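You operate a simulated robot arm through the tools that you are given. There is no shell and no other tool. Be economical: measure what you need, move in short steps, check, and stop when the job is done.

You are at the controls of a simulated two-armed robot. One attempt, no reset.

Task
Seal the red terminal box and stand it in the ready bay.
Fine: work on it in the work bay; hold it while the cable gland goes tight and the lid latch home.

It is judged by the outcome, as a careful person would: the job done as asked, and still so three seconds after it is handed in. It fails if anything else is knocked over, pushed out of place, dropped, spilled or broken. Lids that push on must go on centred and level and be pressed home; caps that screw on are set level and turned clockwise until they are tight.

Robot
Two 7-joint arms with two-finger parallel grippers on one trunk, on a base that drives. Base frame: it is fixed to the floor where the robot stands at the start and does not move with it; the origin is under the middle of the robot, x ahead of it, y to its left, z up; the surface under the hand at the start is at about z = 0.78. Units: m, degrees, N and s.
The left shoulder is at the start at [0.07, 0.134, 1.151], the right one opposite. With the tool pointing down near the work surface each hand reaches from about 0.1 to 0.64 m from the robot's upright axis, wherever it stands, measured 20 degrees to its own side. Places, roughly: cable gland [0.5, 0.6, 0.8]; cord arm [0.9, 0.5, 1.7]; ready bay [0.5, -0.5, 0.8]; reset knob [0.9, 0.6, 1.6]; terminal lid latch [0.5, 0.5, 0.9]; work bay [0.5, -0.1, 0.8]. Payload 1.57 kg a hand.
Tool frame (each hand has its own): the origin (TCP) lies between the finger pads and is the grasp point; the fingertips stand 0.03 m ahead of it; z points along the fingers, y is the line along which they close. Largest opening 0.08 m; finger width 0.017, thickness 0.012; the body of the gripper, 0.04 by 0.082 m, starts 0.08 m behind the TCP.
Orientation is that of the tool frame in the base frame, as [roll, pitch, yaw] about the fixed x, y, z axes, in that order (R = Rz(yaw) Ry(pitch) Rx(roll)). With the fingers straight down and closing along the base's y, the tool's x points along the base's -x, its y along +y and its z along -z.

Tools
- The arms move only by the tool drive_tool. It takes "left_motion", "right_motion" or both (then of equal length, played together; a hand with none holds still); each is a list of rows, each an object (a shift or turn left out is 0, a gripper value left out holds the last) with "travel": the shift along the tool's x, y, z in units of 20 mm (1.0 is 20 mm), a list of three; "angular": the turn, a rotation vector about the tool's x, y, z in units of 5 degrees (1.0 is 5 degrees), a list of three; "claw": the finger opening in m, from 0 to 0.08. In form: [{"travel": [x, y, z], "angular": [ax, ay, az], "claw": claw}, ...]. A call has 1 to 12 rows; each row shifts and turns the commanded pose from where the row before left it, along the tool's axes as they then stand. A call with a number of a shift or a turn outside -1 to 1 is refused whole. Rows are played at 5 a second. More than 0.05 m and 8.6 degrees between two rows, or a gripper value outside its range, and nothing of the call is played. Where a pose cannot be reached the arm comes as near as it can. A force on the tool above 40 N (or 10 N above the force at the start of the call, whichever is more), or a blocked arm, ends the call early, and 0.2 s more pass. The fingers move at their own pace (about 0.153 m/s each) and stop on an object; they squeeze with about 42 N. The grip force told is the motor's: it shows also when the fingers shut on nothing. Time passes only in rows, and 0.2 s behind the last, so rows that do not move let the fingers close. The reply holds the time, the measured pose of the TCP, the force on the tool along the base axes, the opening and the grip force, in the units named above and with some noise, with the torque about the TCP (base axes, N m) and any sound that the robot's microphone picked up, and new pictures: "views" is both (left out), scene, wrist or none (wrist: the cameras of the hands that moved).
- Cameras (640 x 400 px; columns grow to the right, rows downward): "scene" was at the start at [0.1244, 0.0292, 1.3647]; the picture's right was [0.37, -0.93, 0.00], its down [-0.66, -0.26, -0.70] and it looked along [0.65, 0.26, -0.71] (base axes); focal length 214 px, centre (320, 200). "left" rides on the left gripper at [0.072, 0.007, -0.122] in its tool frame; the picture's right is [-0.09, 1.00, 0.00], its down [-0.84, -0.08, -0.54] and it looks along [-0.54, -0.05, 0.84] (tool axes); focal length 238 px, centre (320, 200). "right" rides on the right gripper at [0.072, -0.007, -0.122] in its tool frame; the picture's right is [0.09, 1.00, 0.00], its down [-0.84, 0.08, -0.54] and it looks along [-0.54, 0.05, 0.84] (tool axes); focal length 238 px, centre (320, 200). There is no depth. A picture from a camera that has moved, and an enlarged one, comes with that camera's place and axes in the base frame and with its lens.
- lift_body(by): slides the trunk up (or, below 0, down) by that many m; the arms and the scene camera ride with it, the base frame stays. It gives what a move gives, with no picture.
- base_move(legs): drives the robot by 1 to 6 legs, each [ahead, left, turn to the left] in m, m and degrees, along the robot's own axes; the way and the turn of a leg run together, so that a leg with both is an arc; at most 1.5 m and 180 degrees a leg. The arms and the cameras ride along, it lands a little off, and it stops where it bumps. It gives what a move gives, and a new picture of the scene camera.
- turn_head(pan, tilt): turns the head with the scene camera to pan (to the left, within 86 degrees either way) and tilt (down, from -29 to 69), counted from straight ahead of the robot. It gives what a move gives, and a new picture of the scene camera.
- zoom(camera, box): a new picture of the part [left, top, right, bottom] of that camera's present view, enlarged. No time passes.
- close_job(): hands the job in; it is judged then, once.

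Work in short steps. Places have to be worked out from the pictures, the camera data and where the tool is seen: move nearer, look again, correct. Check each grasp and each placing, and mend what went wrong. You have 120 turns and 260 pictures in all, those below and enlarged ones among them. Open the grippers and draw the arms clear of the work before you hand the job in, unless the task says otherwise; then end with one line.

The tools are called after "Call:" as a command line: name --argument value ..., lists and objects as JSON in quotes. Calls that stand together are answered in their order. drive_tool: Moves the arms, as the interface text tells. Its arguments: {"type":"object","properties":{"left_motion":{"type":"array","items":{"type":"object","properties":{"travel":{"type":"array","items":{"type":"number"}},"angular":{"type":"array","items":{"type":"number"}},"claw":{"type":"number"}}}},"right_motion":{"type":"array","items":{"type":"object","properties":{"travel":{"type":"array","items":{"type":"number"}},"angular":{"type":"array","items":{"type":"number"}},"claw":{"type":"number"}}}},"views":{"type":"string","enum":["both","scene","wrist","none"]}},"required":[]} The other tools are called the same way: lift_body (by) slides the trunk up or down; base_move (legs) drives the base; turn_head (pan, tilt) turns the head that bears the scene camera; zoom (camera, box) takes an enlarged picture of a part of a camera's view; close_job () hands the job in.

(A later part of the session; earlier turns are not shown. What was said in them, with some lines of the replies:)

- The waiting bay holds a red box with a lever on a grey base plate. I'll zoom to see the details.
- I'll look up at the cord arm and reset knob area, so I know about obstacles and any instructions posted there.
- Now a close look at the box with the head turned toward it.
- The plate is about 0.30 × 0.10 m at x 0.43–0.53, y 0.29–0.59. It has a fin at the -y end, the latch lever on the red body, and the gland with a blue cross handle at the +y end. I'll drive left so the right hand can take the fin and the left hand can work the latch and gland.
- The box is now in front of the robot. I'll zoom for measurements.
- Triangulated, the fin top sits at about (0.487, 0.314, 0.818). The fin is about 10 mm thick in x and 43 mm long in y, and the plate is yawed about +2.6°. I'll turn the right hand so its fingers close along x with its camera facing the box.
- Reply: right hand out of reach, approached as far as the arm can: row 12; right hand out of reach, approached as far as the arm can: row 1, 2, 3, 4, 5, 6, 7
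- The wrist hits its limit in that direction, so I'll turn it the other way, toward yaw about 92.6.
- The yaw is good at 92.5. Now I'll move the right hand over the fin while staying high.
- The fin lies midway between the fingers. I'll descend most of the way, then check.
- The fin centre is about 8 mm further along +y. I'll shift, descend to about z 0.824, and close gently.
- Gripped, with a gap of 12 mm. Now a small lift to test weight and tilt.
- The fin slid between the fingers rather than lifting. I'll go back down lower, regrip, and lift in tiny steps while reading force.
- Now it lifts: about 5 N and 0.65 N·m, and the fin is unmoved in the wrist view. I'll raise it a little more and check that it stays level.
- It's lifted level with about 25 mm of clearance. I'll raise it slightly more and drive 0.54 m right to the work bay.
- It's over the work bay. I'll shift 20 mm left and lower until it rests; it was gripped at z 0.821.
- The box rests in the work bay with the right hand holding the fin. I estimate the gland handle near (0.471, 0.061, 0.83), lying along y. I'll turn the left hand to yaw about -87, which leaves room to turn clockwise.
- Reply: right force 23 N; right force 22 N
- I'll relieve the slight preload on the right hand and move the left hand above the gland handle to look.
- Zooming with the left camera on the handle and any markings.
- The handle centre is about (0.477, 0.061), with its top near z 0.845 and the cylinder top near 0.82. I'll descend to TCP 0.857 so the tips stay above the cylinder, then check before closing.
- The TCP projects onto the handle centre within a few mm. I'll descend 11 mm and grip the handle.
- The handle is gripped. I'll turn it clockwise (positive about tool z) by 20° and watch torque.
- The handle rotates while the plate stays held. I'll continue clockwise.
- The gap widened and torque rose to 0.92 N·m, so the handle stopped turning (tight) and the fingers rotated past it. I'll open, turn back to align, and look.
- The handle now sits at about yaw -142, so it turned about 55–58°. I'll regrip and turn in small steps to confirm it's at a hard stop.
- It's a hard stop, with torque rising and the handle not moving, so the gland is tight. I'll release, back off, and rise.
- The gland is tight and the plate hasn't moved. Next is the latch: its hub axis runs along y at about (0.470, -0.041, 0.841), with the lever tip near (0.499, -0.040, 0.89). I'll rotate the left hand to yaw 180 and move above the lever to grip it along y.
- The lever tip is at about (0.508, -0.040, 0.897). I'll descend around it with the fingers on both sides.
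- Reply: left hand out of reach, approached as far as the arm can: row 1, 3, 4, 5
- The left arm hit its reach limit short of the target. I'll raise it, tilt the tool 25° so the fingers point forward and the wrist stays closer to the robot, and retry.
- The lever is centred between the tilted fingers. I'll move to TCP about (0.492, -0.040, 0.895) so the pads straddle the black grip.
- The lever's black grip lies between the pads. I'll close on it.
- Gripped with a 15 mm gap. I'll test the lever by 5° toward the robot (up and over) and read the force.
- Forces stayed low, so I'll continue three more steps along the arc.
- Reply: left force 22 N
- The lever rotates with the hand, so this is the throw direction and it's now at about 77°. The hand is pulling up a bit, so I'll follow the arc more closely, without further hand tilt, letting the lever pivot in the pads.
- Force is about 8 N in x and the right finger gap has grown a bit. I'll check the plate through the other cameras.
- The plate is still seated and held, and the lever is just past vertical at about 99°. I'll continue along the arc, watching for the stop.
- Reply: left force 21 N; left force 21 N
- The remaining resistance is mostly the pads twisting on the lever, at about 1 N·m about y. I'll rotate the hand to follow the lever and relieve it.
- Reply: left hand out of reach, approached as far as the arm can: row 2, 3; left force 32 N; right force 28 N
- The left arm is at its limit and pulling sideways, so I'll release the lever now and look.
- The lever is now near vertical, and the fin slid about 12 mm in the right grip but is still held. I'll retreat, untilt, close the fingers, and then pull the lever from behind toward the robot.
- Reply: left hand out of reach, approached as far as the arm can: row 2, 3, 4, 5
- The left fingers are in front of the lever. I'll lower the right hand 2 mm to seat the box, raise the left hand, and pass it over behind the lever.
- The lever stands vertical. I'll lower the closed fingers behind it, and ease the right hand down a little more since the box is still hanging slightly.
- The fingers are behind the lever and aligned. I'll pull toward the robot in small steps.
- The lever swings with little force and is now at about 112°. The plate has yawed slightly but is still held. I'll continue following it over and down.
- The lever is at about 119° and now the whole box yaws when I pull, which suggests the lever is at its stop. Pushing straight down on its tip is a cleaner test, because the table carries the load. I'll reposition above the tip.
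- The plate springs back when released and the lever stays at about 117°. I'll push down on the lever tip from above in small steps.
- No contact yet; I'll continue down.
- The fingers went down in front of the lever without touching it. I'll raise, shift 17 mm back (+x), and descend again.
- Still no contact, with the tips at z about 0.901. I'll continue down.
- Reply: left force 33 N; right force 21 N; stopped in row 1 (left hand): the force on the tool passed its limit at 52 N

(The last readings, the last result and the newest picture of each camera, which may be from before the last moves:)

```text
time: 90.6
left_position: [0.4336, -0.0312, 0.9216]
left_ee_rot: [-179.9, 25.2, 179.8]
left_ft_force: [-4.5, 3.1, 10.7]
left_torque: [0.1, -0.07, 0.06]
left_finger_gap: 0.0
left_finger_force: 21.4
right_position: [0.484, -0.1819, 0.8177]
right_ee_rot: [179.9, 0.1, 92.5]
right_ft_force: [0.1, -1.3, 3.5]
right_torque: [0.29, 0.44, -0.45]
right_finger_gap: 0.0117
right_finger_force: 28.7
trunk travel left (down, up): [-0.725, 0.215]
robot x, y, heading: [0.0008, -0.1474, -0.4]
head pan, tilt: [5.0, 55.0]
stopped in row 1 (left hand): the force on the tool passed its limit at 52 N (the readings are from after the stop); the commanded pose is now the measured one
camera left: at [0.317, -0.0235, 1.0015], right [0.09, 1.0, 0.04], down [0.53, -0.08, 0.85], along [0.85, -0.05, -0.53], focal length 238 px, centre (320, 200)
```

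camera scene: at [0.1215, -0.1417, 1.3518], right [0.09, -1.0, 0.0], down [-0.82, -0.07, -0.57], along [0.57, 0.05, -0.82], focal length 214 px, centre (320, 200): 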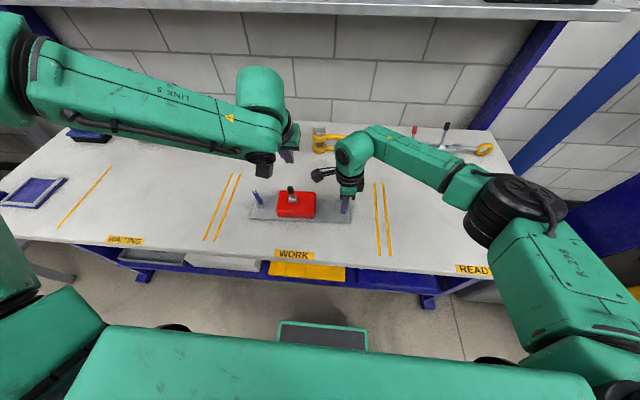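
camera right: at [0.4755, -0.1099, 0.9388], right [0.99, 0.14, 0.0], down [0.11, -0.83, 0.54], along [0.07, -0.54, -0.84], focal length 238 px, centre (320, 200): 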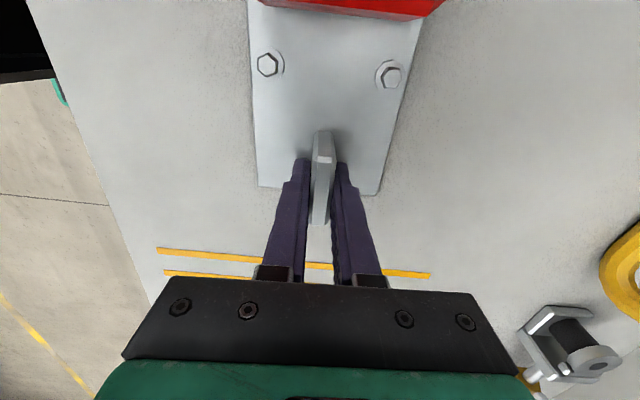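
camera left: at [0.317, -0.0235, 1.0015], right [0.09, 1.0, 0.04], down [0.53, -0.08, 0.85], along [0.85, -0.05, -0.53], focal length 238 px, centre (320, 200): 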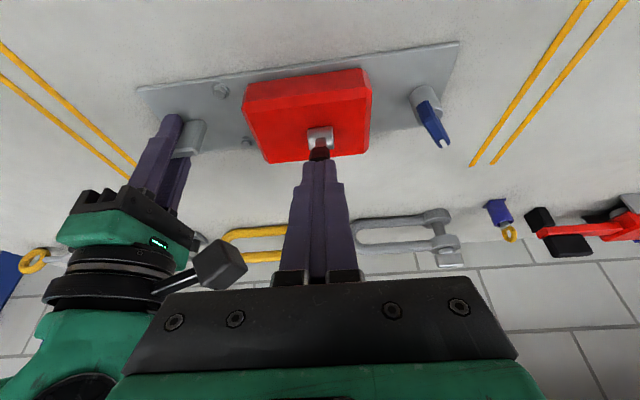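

A 30–50 N push on the lever tip didn't move it, so the latch is hard against its end stop, having gone from about 60° to about 118°. I'll lift the left hand away and inspect.

Call:
drive_tool --left_motion '[{"travel": [-0.35, 0, -0.75]}, {"travel": [-0.35, 0, -0.75]}, {"travel": [-0.35, 0, -0.75]}, {"travel": [-0.35, 0, -0.75]}, {"travel": [0, 1, -0.5]}, {"travel": [0, 1, 0]}, {"travel": [0, 1, 0]}, {"travel": [0, 1, 0]}, {"travel": [0, 1, 0]}, {"travel": [0, 1, 0]}, {"travel": [0, 1, 0]}, {"travel": [0, 1, 0]}]' --views "both"

Call:
zoom --camera "scene" --box '[240, 170, 352, 240]'

Call:
zoom --camera "left" --box '[0, 60, 256, 220]'

```text
time: 93.2
left_position: [0.4297, 0.1306, 0.9946]
left_ee_rot: [-180.0, 25.2, 179.8]
left_ft_force: [0.2, -0.3, -0.3]
left_torque: [0.03, 0.01, -0.02]
left_finger_gap: 0.0
left_finger_force: 21.1
right_position: [0.4851, -0.1827, 0.8162]
right_ee_rot: [179.9, 0.2, 92.4]
right_ft_force: [3.4, -0.3, 20.1]
right_torque: [-0.28, 0.38, -0.29]
right_finger_gap: 0.0124
right_finger_force: 29.2
trunk travel left (down, up): [-0.725, 0.215]
robot x, y, heading: [0.0006, -0.145, 0.1]
head pan, tilt: [5.0, 55.0]
camera scene: at [0.1184, -0.1415, 1.3521], right [0.09, -1.0, 0.0], down [-0.81, -0.07, -0.58], along [0.57, 0.05, -0.82], focal length 214 px, centre (320, 200)
camera left: at [0.3132, 0.1378, 1.0744], right [0.09, 1.0, 0.04], down [0.53, -0.08, 0.85], along [0.84, -0.05, -0.53], focal length 238 px, centre (320, 200)
```

scene: 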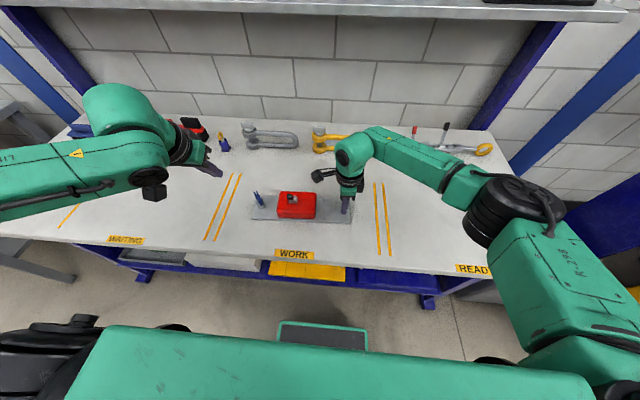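
left: 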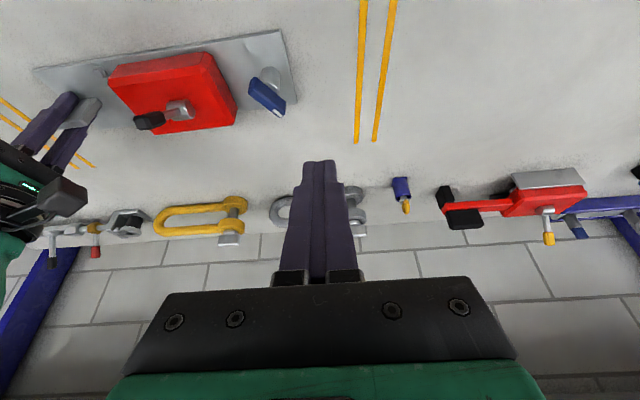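

```text
5.71 times, centred on (296, 205) of scene
camera zoom: at [0.1184, -0.1415, 1.3521], right [0.09, -1.0, 0.0], down [-0.81, -0.07, -0.58], along [0.57, 0.05, -0.82], focal length 1226 px, centre (457, 171)
```

zoom: 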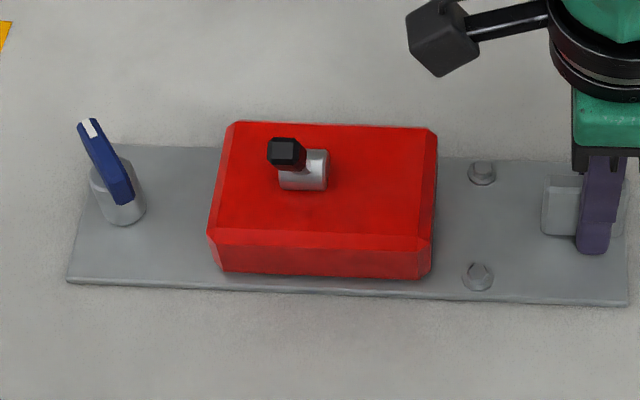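

```text
2.50 times, centred on (128, 140) of left
camera zoom: at [0.3132, 0.1378, 1.0744], right [0.09, 1.0, 0.04], down [0.53, -0.08, 0.85], along [0.84, -0.05, -0.53], focal length 596 px, centre (800, 350)
```

zoom: 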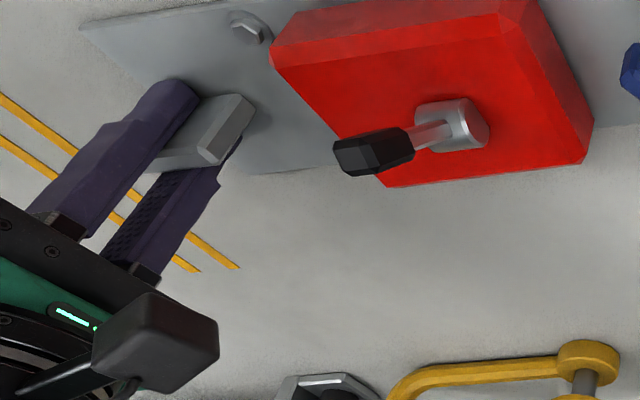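

The latch rests at about 118° and stays there, and the gland is tight. Before carrying, I'll regrip the fin more centrally, since it had slid about 10 mm in the right hand.

Call:
drive_tool --right_motion '[{"claw": 0.035}, {}, {"travel": [0.55, 0, -0.2]}, {}, {"claw": 0}, {}, {}, {}]' --views "wrist"

Call:
zoom --camera "scene" --box '[270, 170, 382, 240]'

```text
time: 95.0
left_position: [0.4324, 0.1298, 0.9926]
left_ee_rot: [-180.0, 24.8, 179.9]
left_ft_force: [-0.1, -0.1, 0.3]
left_torque: [0.0, 0.02, 0.0]
left_finger_gap: 0.0002
left_finger_force: 21.1
right_position: [0.4845, -0.1712, 0.8192]
right_ee_rot: [-180.0, 0.2, 92.5]
right_ft_force: [0.3, -0.3, -0.2]
right_torque: [-0.65, -0.02, 0.0]
right_finger_gap: 0.012
right_finger_force: 28.9
trunk travel left (down, up): [-0.725, 0.215]
robot x, y, heading: [0.0031, -0.1475, -0.0]
head pan, tilt: [5.0, 55.0]
camera right: at [0.4752, -0.0994, 0.9417], right [0.99, 0.13, 0.0], down [0.11, -0.83, 0.54], along [0.07, -0.54, -0.84], focal length 238 px, centre (320, 200)
```

right: 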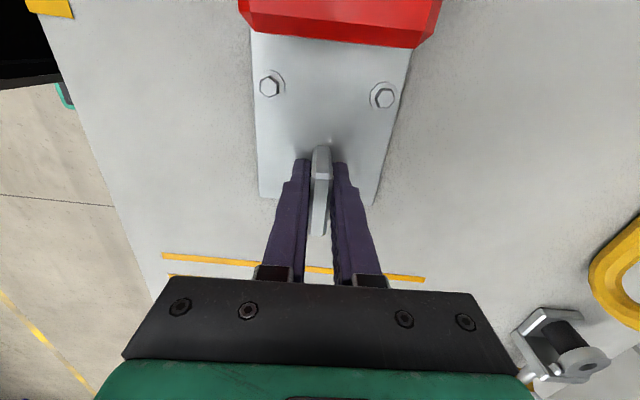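

```text
5.71 times, centred on (326, 205) of scene
camera zoom: at [0.122, -0.1417, 1.3517], right [0.09, -1.0, 0.0], down [-0.82, -0.07, -0.57], along [0.57, 0.05, -0.82], focal length 1226 px, centre (286, 171)
```

zoom: 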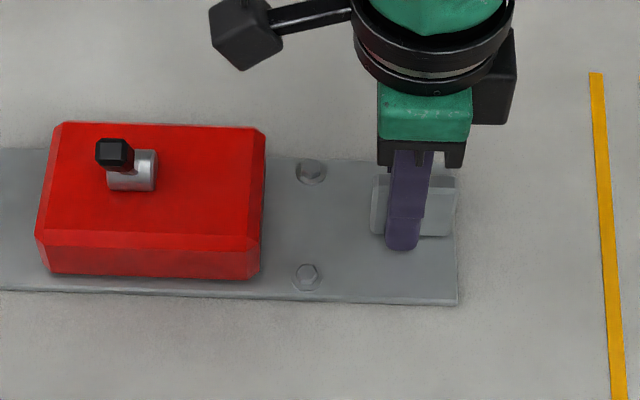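

Regripped centrally. I'll lift 40 mm, and look to the right for clearance before driving.

Call:
drive_tool --right_motion '[{"travel": [0, 0, -0.25]}, {"travel": [0, 0, -0.25]}, {"travel": [0, 0, -0.5]}, {"travel": [0, 0, -0.5]}, {"travel": [0, 0, -0.5]}, {}]' --views "wrist"

Call:
zoom --camera "scene" --box '[240, 160, 368, 240]'

Call:
turn_head --pan -55 --tilt 35

```text
time: 96.4
left_position: [0.4327, 0.1291, 0.9928]
left_ee_rot: [-180.0, 24.9, 179.9]
left_ft_force: [0.1, -0.1, 0.0]
left_torque: [0.0, 0.01, 0.0]
left_finger_gap: 0.0001
left_finger_force: 21.1
right_position: [0.4847, -0.1709, 0.8583]
right_ee_rot: [-179.9, 0.0, 92.5]
right_ft_force: [0.7, -1.2, -5.4]
right_torque: [-0.68, -0.03, -0.01]
right_finger_gap: 0.0119
right_finger_force: 29.3
trunk travel left (down, up): [-0.725, 0.215]
robot x, y, heading: [0.0005, -0.1487, 0.3]
head pan, tilt: [5.0, 55.0]
camera right: at [0.4745, -0.0987, 0.9815], right [0.99, 0.13, 0.0], down [0.11, -0.83, 0.54], along [0.07, -0.54, -0.84], focal length 238 px, centre (320, 200)
```

right: 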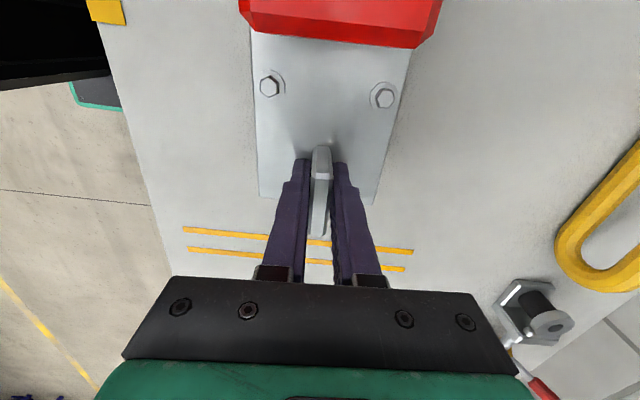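

```text
5.00 times, centred on (304, 200) of scene
camera zoom: at [0.122, -0.1418, 1.3517], right [0.09, -1.0, 0.0], down [-0.82, -0.07, -0.57], along [0.57, 0.05, -0.82], focal length 1072 px, centre (400, 200)
```

zoom: 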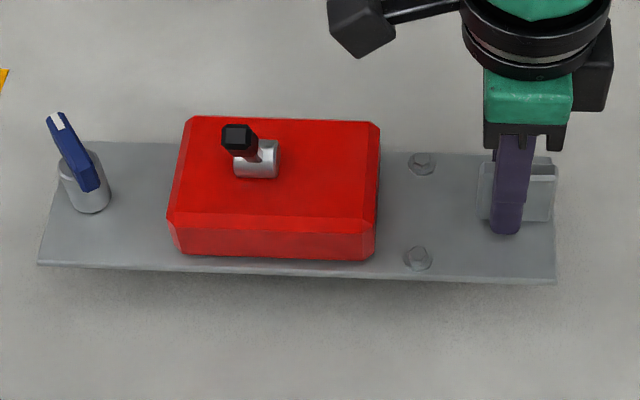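

```text
time: 97.7
left_position: [0.4317, 0.1298, 0.9929]
left_ee_rot: [-180.0, 24.9, 179.9]
left_ft_force: [-0.2, -0.3, -0.5]
left_torque: [0.0, -0.01, 0.01]
left_finger_gap: 0.0
left_finger_force: 20.4
right_position: [0.4838, -0.1713, 0.8602]
right_ee_rot: [-179.9, 0.1, 92.5]
right_ft_force: [0.0, -0.3, -4.7]
right_torque: [-0.66, -0.06, 0.03]
right_finger_gap: 0.0118
right_finger_force: 29.3
trunk travel left (down, up): [-0.725, 0.215]
robot x, y, heading: [-0.002, -0.1434, 0.2]
head pan, tilt: [-55.0, 35.0]
camera scene: at [0.1007, -0.2201, 1.38], right [-0.82, -0.57, 0.0], down [-0.33, 0.47, -0.82], along [0.47, -0.67, -0.57], focal length 214 px, centre (320, 200)
```

scene: 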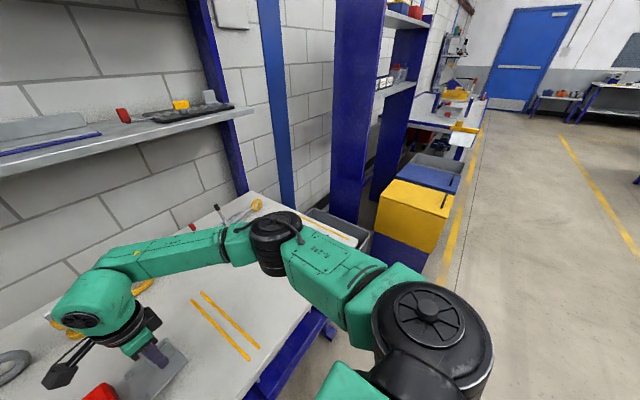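

It's lifted level. There's shelving to the right past the table, so I'll drive half the way first and check clearance.

Call:
base_move --legs '[[0, -0.22, 0]]'

```text
time: 99.4
left_position: [0.4326, -0.0857, 0.9931]
left_ee_rot: [-179.9, 24.9, 179.9]
left_ft_force: [-0.1, 0.7, 0.5]
left_torque: [0.03, -0.03, -0.02]
left_finger_gap: 0.0001
left_finger_force: 21.3
right_position: [0.4843, -0.3861, 0.8591]
right_ee_rot: [180.0, 0.2, 92.4]
right_ft_force: [-1.2, 0.3, -4.7]
right_torque: [-0.64, -0.02, -0.03]
right_finger_gap: 0.0119
right_finger_force: 29.5
trunk travel left (down, up): [-0.725, 0.215]
robot x, y, heading: [0.0015, -0.3677, 0.2]
head pan, tilt: [-55.0, 35.0]
camera scene: at [0.1008, -0.4354, 1.3801], right [-0.82, -0.57, 0.0], down [-0.33, 0.47, -0.82], along [0.47, -0.67, -0.57], focal length 214 px, centre (320, 200)
```

scene: 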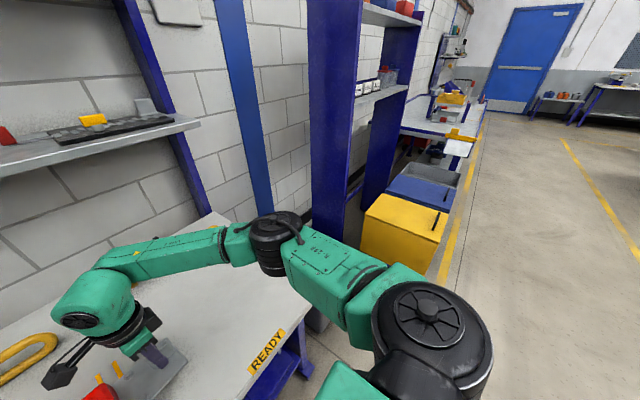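

The shelf post is at about y = -1.39, so there's plenty of clearance. The ready bay spans y about -0.31 to -0.70, so I'll drive another 0.24 m.

Call:
base_move --legs '[[0, -0.24, 0]]'

Call:
turn_head --pan 0 --tilt 55

```text
time: 101.2
left_position: [0.4314, -0.3276, 0.992]
left_ee_rot: [-179.9, 24.9, -179.9]
left_ft_force: [0.3, 0.2, 0.6]
left_torque: [0.0, -0.02, -0.02]
left_finger_gap: 0.0
left_finger_force: 21.2
right_position: [0.4848, -0.6262, 0.8594]
right_ee_rot: [-180.0, 0.2, 92.6]
right_ft_force: [0.8, 0.9, -4.8]
right_torque: [-0.66, -0.01, 0.0]
right_finger_gap: 0.0117
right_finger_force: 29.4
trunk travel left (down, up): [-0.725, 0.215]
robot x, y, heading: [0.0028, -0.6039, 0.1]
head pan, tilt: [-55.0, 35.0]
camera scene: at [0.1011, -0.6771, 1.3801], right [-0.82, -0.57, 0.0], down [-0.33, 0.47, -0.82], along [0.47, -0.67, -0.57], focal length 214 px, centre (320, 200)
```

scene: 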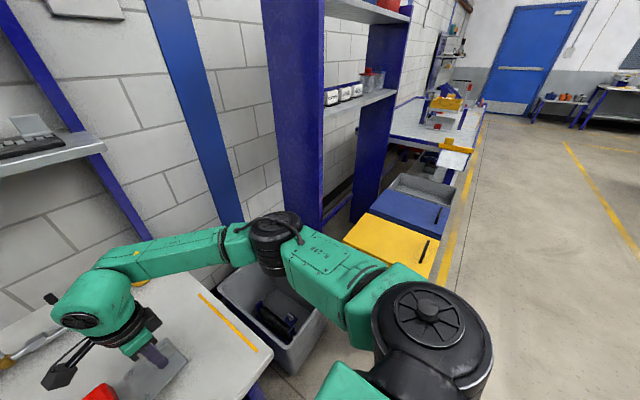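

```text
time: 102.4
left_position: [0.4322, -0.3276, 0.9936]
left_ee_rot: [179.9, 24.9, -180.0]
left_ft_force: [0.7, -0.8, 0.8]
left_torque: [0.01, -0.01, 0.03]
left_finger_gap: 0.0
left_finger_force: 21.0
right_position: [0.4846, -0.6288, 0.86]
right_ee_rot: [-179.9, 0.0, 92.7]
right_ft_force: [0.5, 0.2, -5.0]
right_torque: [-0.66, -0.02, 0.01]
right_finger_gap: 0.0118
right_finger_force: 29.0
trunk travel left (down, up): [-0.725, 0.215]
robot x, y, heading: [0.0033, -0.6048, -0.3]
head pan, tilt: [0.0, 55.0]
camera scene: at [0.1226, -0.6062, 1.3518], right [0.0, -1.0, 0.0], down [-0.82, 0.0, -0.57], along [0.57, 0.0, -0.82], focal length 214 px, centre (320, 200)
```

scene: 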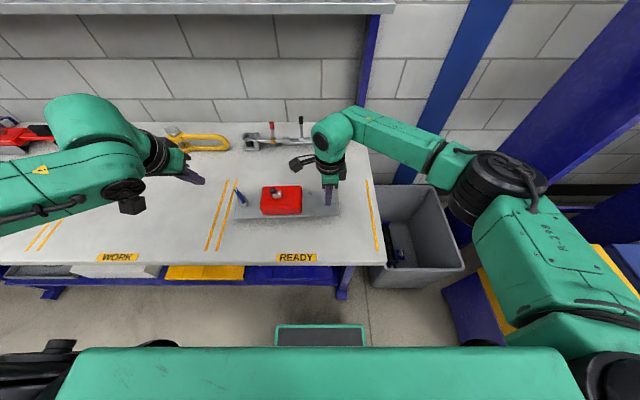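

The bay runs from y about -0.33 to -0.77, centred at -0.55. I'll shift the box 40 mm right and lower it onto the table.

Call:
drive_tool --right_motion '[{"travel": [-0.7, 0, 0]}, {"travel": [-0.7, 0, 0]}, {"travel": [-0.6, 0, 0]}, {"travel": [0, 0, 0.5]}, {"travel": [0, 0, 0.5]}, {"travel": [0, 0, 0.5]}, {"travel": [0, 0, 0.3]}, {"travel": [0, 0, 0.15]}, {}]' --views "both"

Call:
zoom --camera "scene" --box '[220, 150, 380, 250]'

```text
time: 104.4
left_position: [0.4304, -0.3272, 0.993]
left_ee_rot: [180.0, 24.8, -180.0]
left_ft_force: [0.5, -0.3, -0.6]
left_torque: [-0.02, 0.0, -0.03]
left_finger_gap: 0.0
left_finger_force: 21.1
right_position: [0.4862, -0.6681, 0.8206]
right_ee_rot: [-179.8, 0.1, 92.6]
right_ft_force: [0.4, -0.1, -5.7]
right_torque: [-0.67, -0.06, 0.01]
right_finger_gap: 0.0118
right_finger_force: 29.6
trunk travel left (down, up): [-0.725, 0.215]
robot x, y, heading: [0.0024, -0.6058, 0.3]
head pan, tilt: [0.0, 55.0]
camera scene: at [0.1225, -0.6061, 1.3517], right [0.0, -1.0, 0.0], down [-0.82, 0.0, -0.57], along [0.57, 0.0, -0.82], focal length 214 px, centre (320, 200)
camera right: at [0.4767, -0.5962, 0.9425], right [0.99, 0.14, 0.0], down [0.12, -0.83, 0.54], along [0.07, -0.54, -0.84], focal length 238 px, centre (320, 200)
```

scene: 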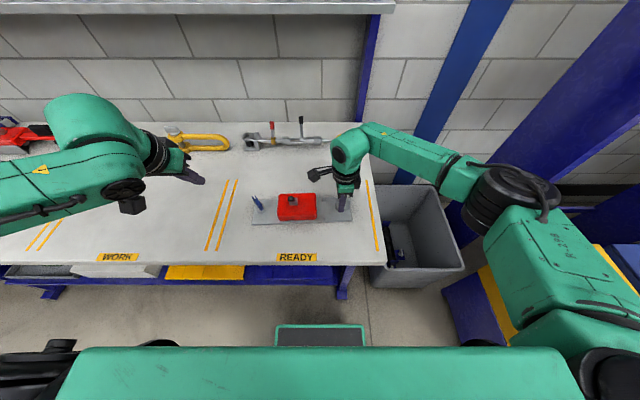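
right: 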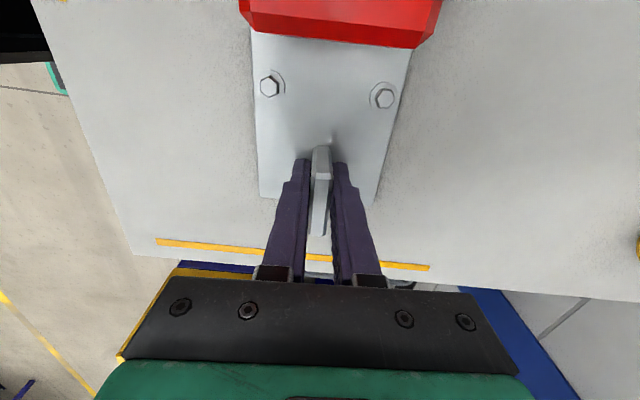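

```text
4.00 times, centred on (300, 200) of scene
camera zoom: at [0.1225, -0.6061, 1.3517], right [0.0, -1.0, 0.0], down [-0.82, 0.0, -0.57], along [0.57, 0.0, -0.82], focal length 858 px, centre (400, 200)
```

zoom: 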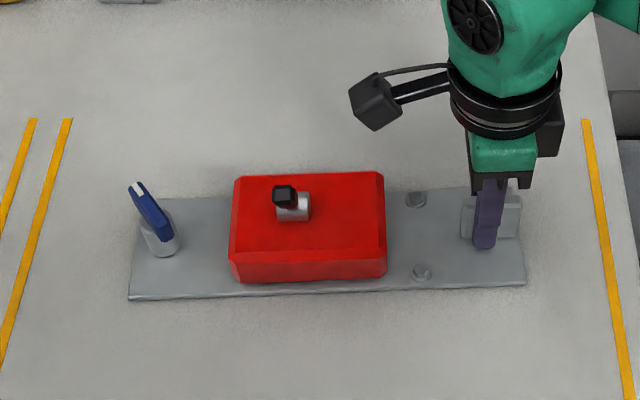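

Centred in the ready bay, and still carrying the full weight. I'll lower in small steps until contact.

Call:
drive_tool --right_motion '[{"travel": [0, 0, 0.07]}, {"travel": [0, 0, 0.07]}, {}]' --views "none"

Call:
drive_tool --right_motion '[{"travel": [0, 0, 0.06]}, {}]' --views "none"

```text
time: 105.2
left_position: [0.4315, -0.3286, 0.9943]
left_ee_rot: [-180.0, 25.0, 179.9]
left_ft_force: [0.1, 0.3, -1.4]
left_torque: [0.0, -0.02, 0.01]
left_finger_gap: 0.0
left_finger_force: 21.3
right_position: [0.4854, -0.6678, 0.8185]
right_ee_rot: [179.8, -0.1, 92.5]
right_ft_force: [5.4, -2.1, 12.9]
right_torque: [0.04, 0.57, -0.01]
right_finger_gap: 0.0119
right_finger_force: 29.3
trunk travel left (down, up): [-0.725, 0.215]
robot x, y, heading: [0.0007, -0.6064, 0.0]
head pan, tilt: [0.0, 55.0]
```

```text
time: 105.8
left_position: [0.431, -0.3285, 0.9945]
left_ee_rot: [-180.0, 25.0, -179.9]
left_ft_force: [0.5, -0.1, -0.8]
left_torque: [0.0, -0.01, 0.01]
left_finger_gap: 0.0001
left_finger_force: 21.5
right_position: [0.4857, -0.6675, 0.8174]
right_ee_rot: [179.8, 0.0, 92.7]
right_ft_force: [8.1, -0.3, 20.2]
right_torque: [0.13, 0.55, -0.18]
right_finger_gap: 0.0115
right_finger_force: 29.3
trunk travel left (down, up): [-0.725, 0.215]
robot x, y, heading: [-0.0001, -0.604, -0.0]
head pan, tilt: [0.0, 55.0]
```

The box rests on the table. I'll ease the preload, open, and raise the hand.

Call:
drive_tool --right_motion '[{"travel": [0, 0, -0.08]}, {"claw": 0.035}, {}, {}, {"travel": [0, 0, -0.5]}, {"travel": [0, 0, -1]}, {"travel": [0, 0, -1]}, {"travel": [0, 0, -1]}, {"travel": [0, 0, -1]}, {"travel": [0, 0, -1]}, {"travel": [0, 0, -1]}]' --left_motion '[{}, {}, {}, {}, {}, {}, {}, {}, {}, {"claw": 0.04}, {}]' --views "both"

Call:
zoom --camera "scene" --box '[240, 170, 368, 250]'

```text
time: 108.2
left_position: [0.4316, -0.3278, 0.9942]
left_ee_rot: [-180.0, 25.0, 180.0]
left_ft_force: [0.0, 0.3, 0.2]
left_torque: [0.0, 0.0, -0.01]
left_finger_gap: 0.0402
left_finger_force: 0.1
right_position: [0.4846, -0.6684, 0.9492]
right_ee_rot: [-180.0, 0.1, 92.5]
right_ft_force: [-0.4, 0.9, -0.2]
right_torque: [-0.02, 0.01, 0.03]
right_finger_gap: 0.0349
right_finger_force: 0.1
trunk travel left (down, up): [-0.725, 0.215]
robot x, y, heading: [0.0003, -0.6038, -0.0]
head pan, tilt: [0.0, 55.0]
camera scene: at [0.1213, -0.606, 1.3518], right [0.0, -1.0, 0.0], down [-0.82, 0.0, -0.57], along [0.57, 0.0, -0.82], focal length 214 px, centre (320, 200)
camera right: at [0.4743, -0.5956, 1.0719], right [0.99, 0.14, 0.0], down [0.12, -0.83, 0.54], along [0.07, -0.54, -0.84], focal length 238 px, centre (320, 200)
camera left: at [0.315, -0.3203, 1.0738], right [0.08, 1.0, 0.04], down [0.53, -0.08, 0.84], along [0.84, -0.05, -0.53], focal length 238 px, centre (320, 200)
```

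scene: 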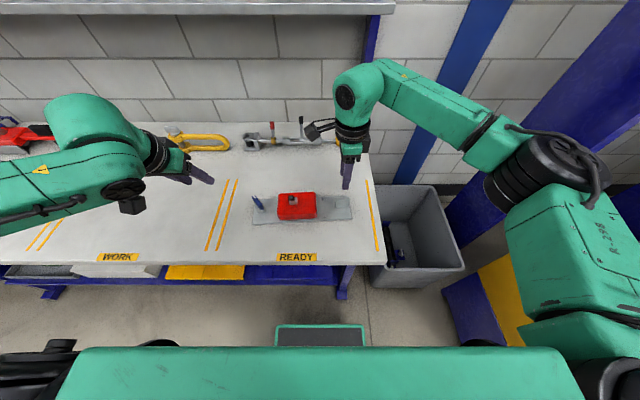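
right: 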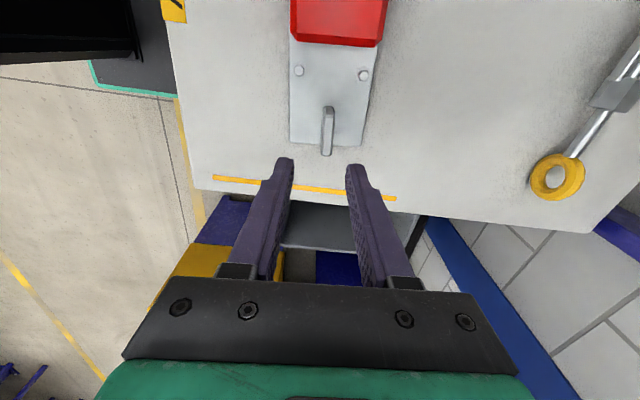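
left: 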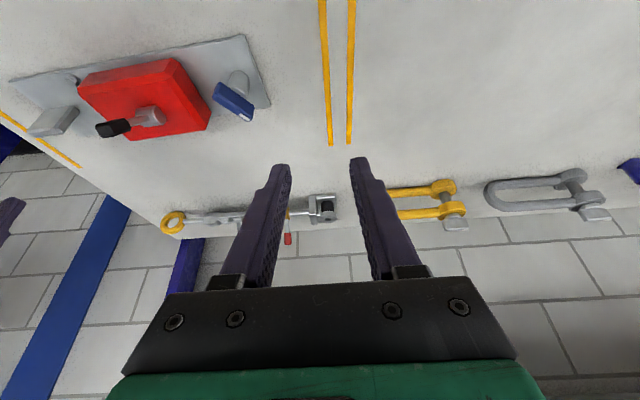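

```text
5.00 times, centred on (304, 210) of scene
camera zoom: at [0.1213, -0.606, 1.3518], right [0.0, -1.0, 0.0], down [-0.82, 0.0, -0.57], along [0.57, 0.0, -0.82], focal length 1072 px, centre (400, 150)
```

zoom: 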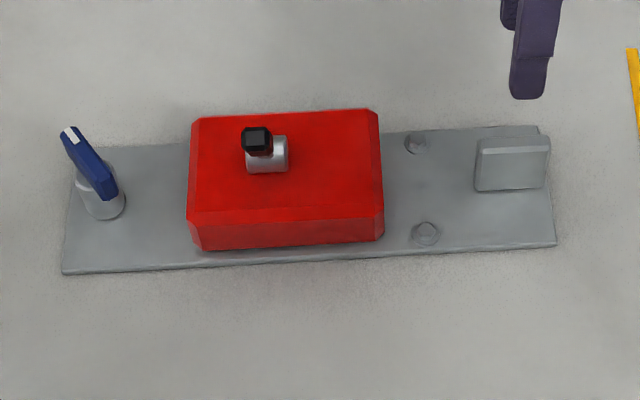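

The box stands free in the ready bay with the gland and latch unchanged and nothing else disturbed. I'll raise the right hand well clear and then hand in.

Call:
drive_tool --right_motion '[{"travel": [0, 0, -1]}, {"travel": [0, 0, -1]}, {"travel": [0, 0, -1]}, {"travel": [0, 0, -1]}, {"travel": [0, 0, -1]}, {}]' --views "scene"

```text
time: 109.6
left_position: [0.4315, -0.3287, 0.9931]
left_ee_rot: [-179.9, 24.9, 180.0]
left_ft_force: [-0.3, 0.3, -0.4]
left_torque: [0.05, -0.01, -0.01]
left_finger_gap: 0.04
left_finger_force: 0.1
right_position: [0.4854, -0.6674, 1.0486]
right_ee_rot: [180.0, 0.1, 92.5]
right_ft_force: [0.6, -1.0, 0.1]
right_torque: [0.02, 0.0, 0.01]
right_finger_gap: 0.035
right_finger_force: 0.1
trunk travel left (down, up): [-0.725, 0.215]
robot x, y, heading: [0.0062, -0.6048, 0.1]
head pan, tilt: [0.0, 55.0]
camera scene: at [0.1219, -0.6063, 1.3518], right [0.0, -1.0, 0.0], down [-0.82, 0.0, -0.57], along [0.57, 0.0, -0.82], focal length 214 px, centre (320, 200)
```

scene: 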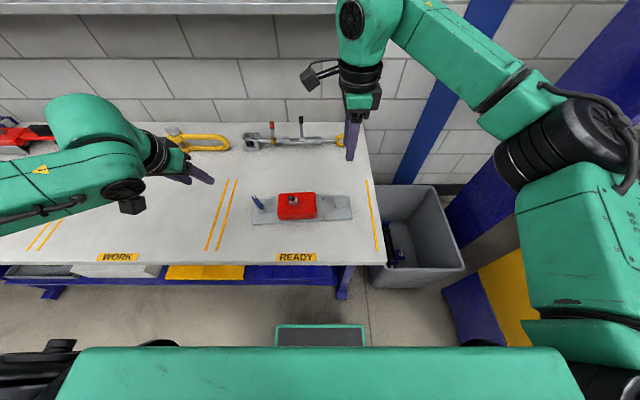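

Both arms are clear and the box stands in the ready bay, so I'm handing in.

Call:
close_job

```text
The job is handed in.
```

The red terminal box is standing in the ready bay, its cable gland turned clockwise to a hard stop and its lid latch swung over until it would go no further. I judged the latch home by feel, since it made no click; nothing else was disturbed.
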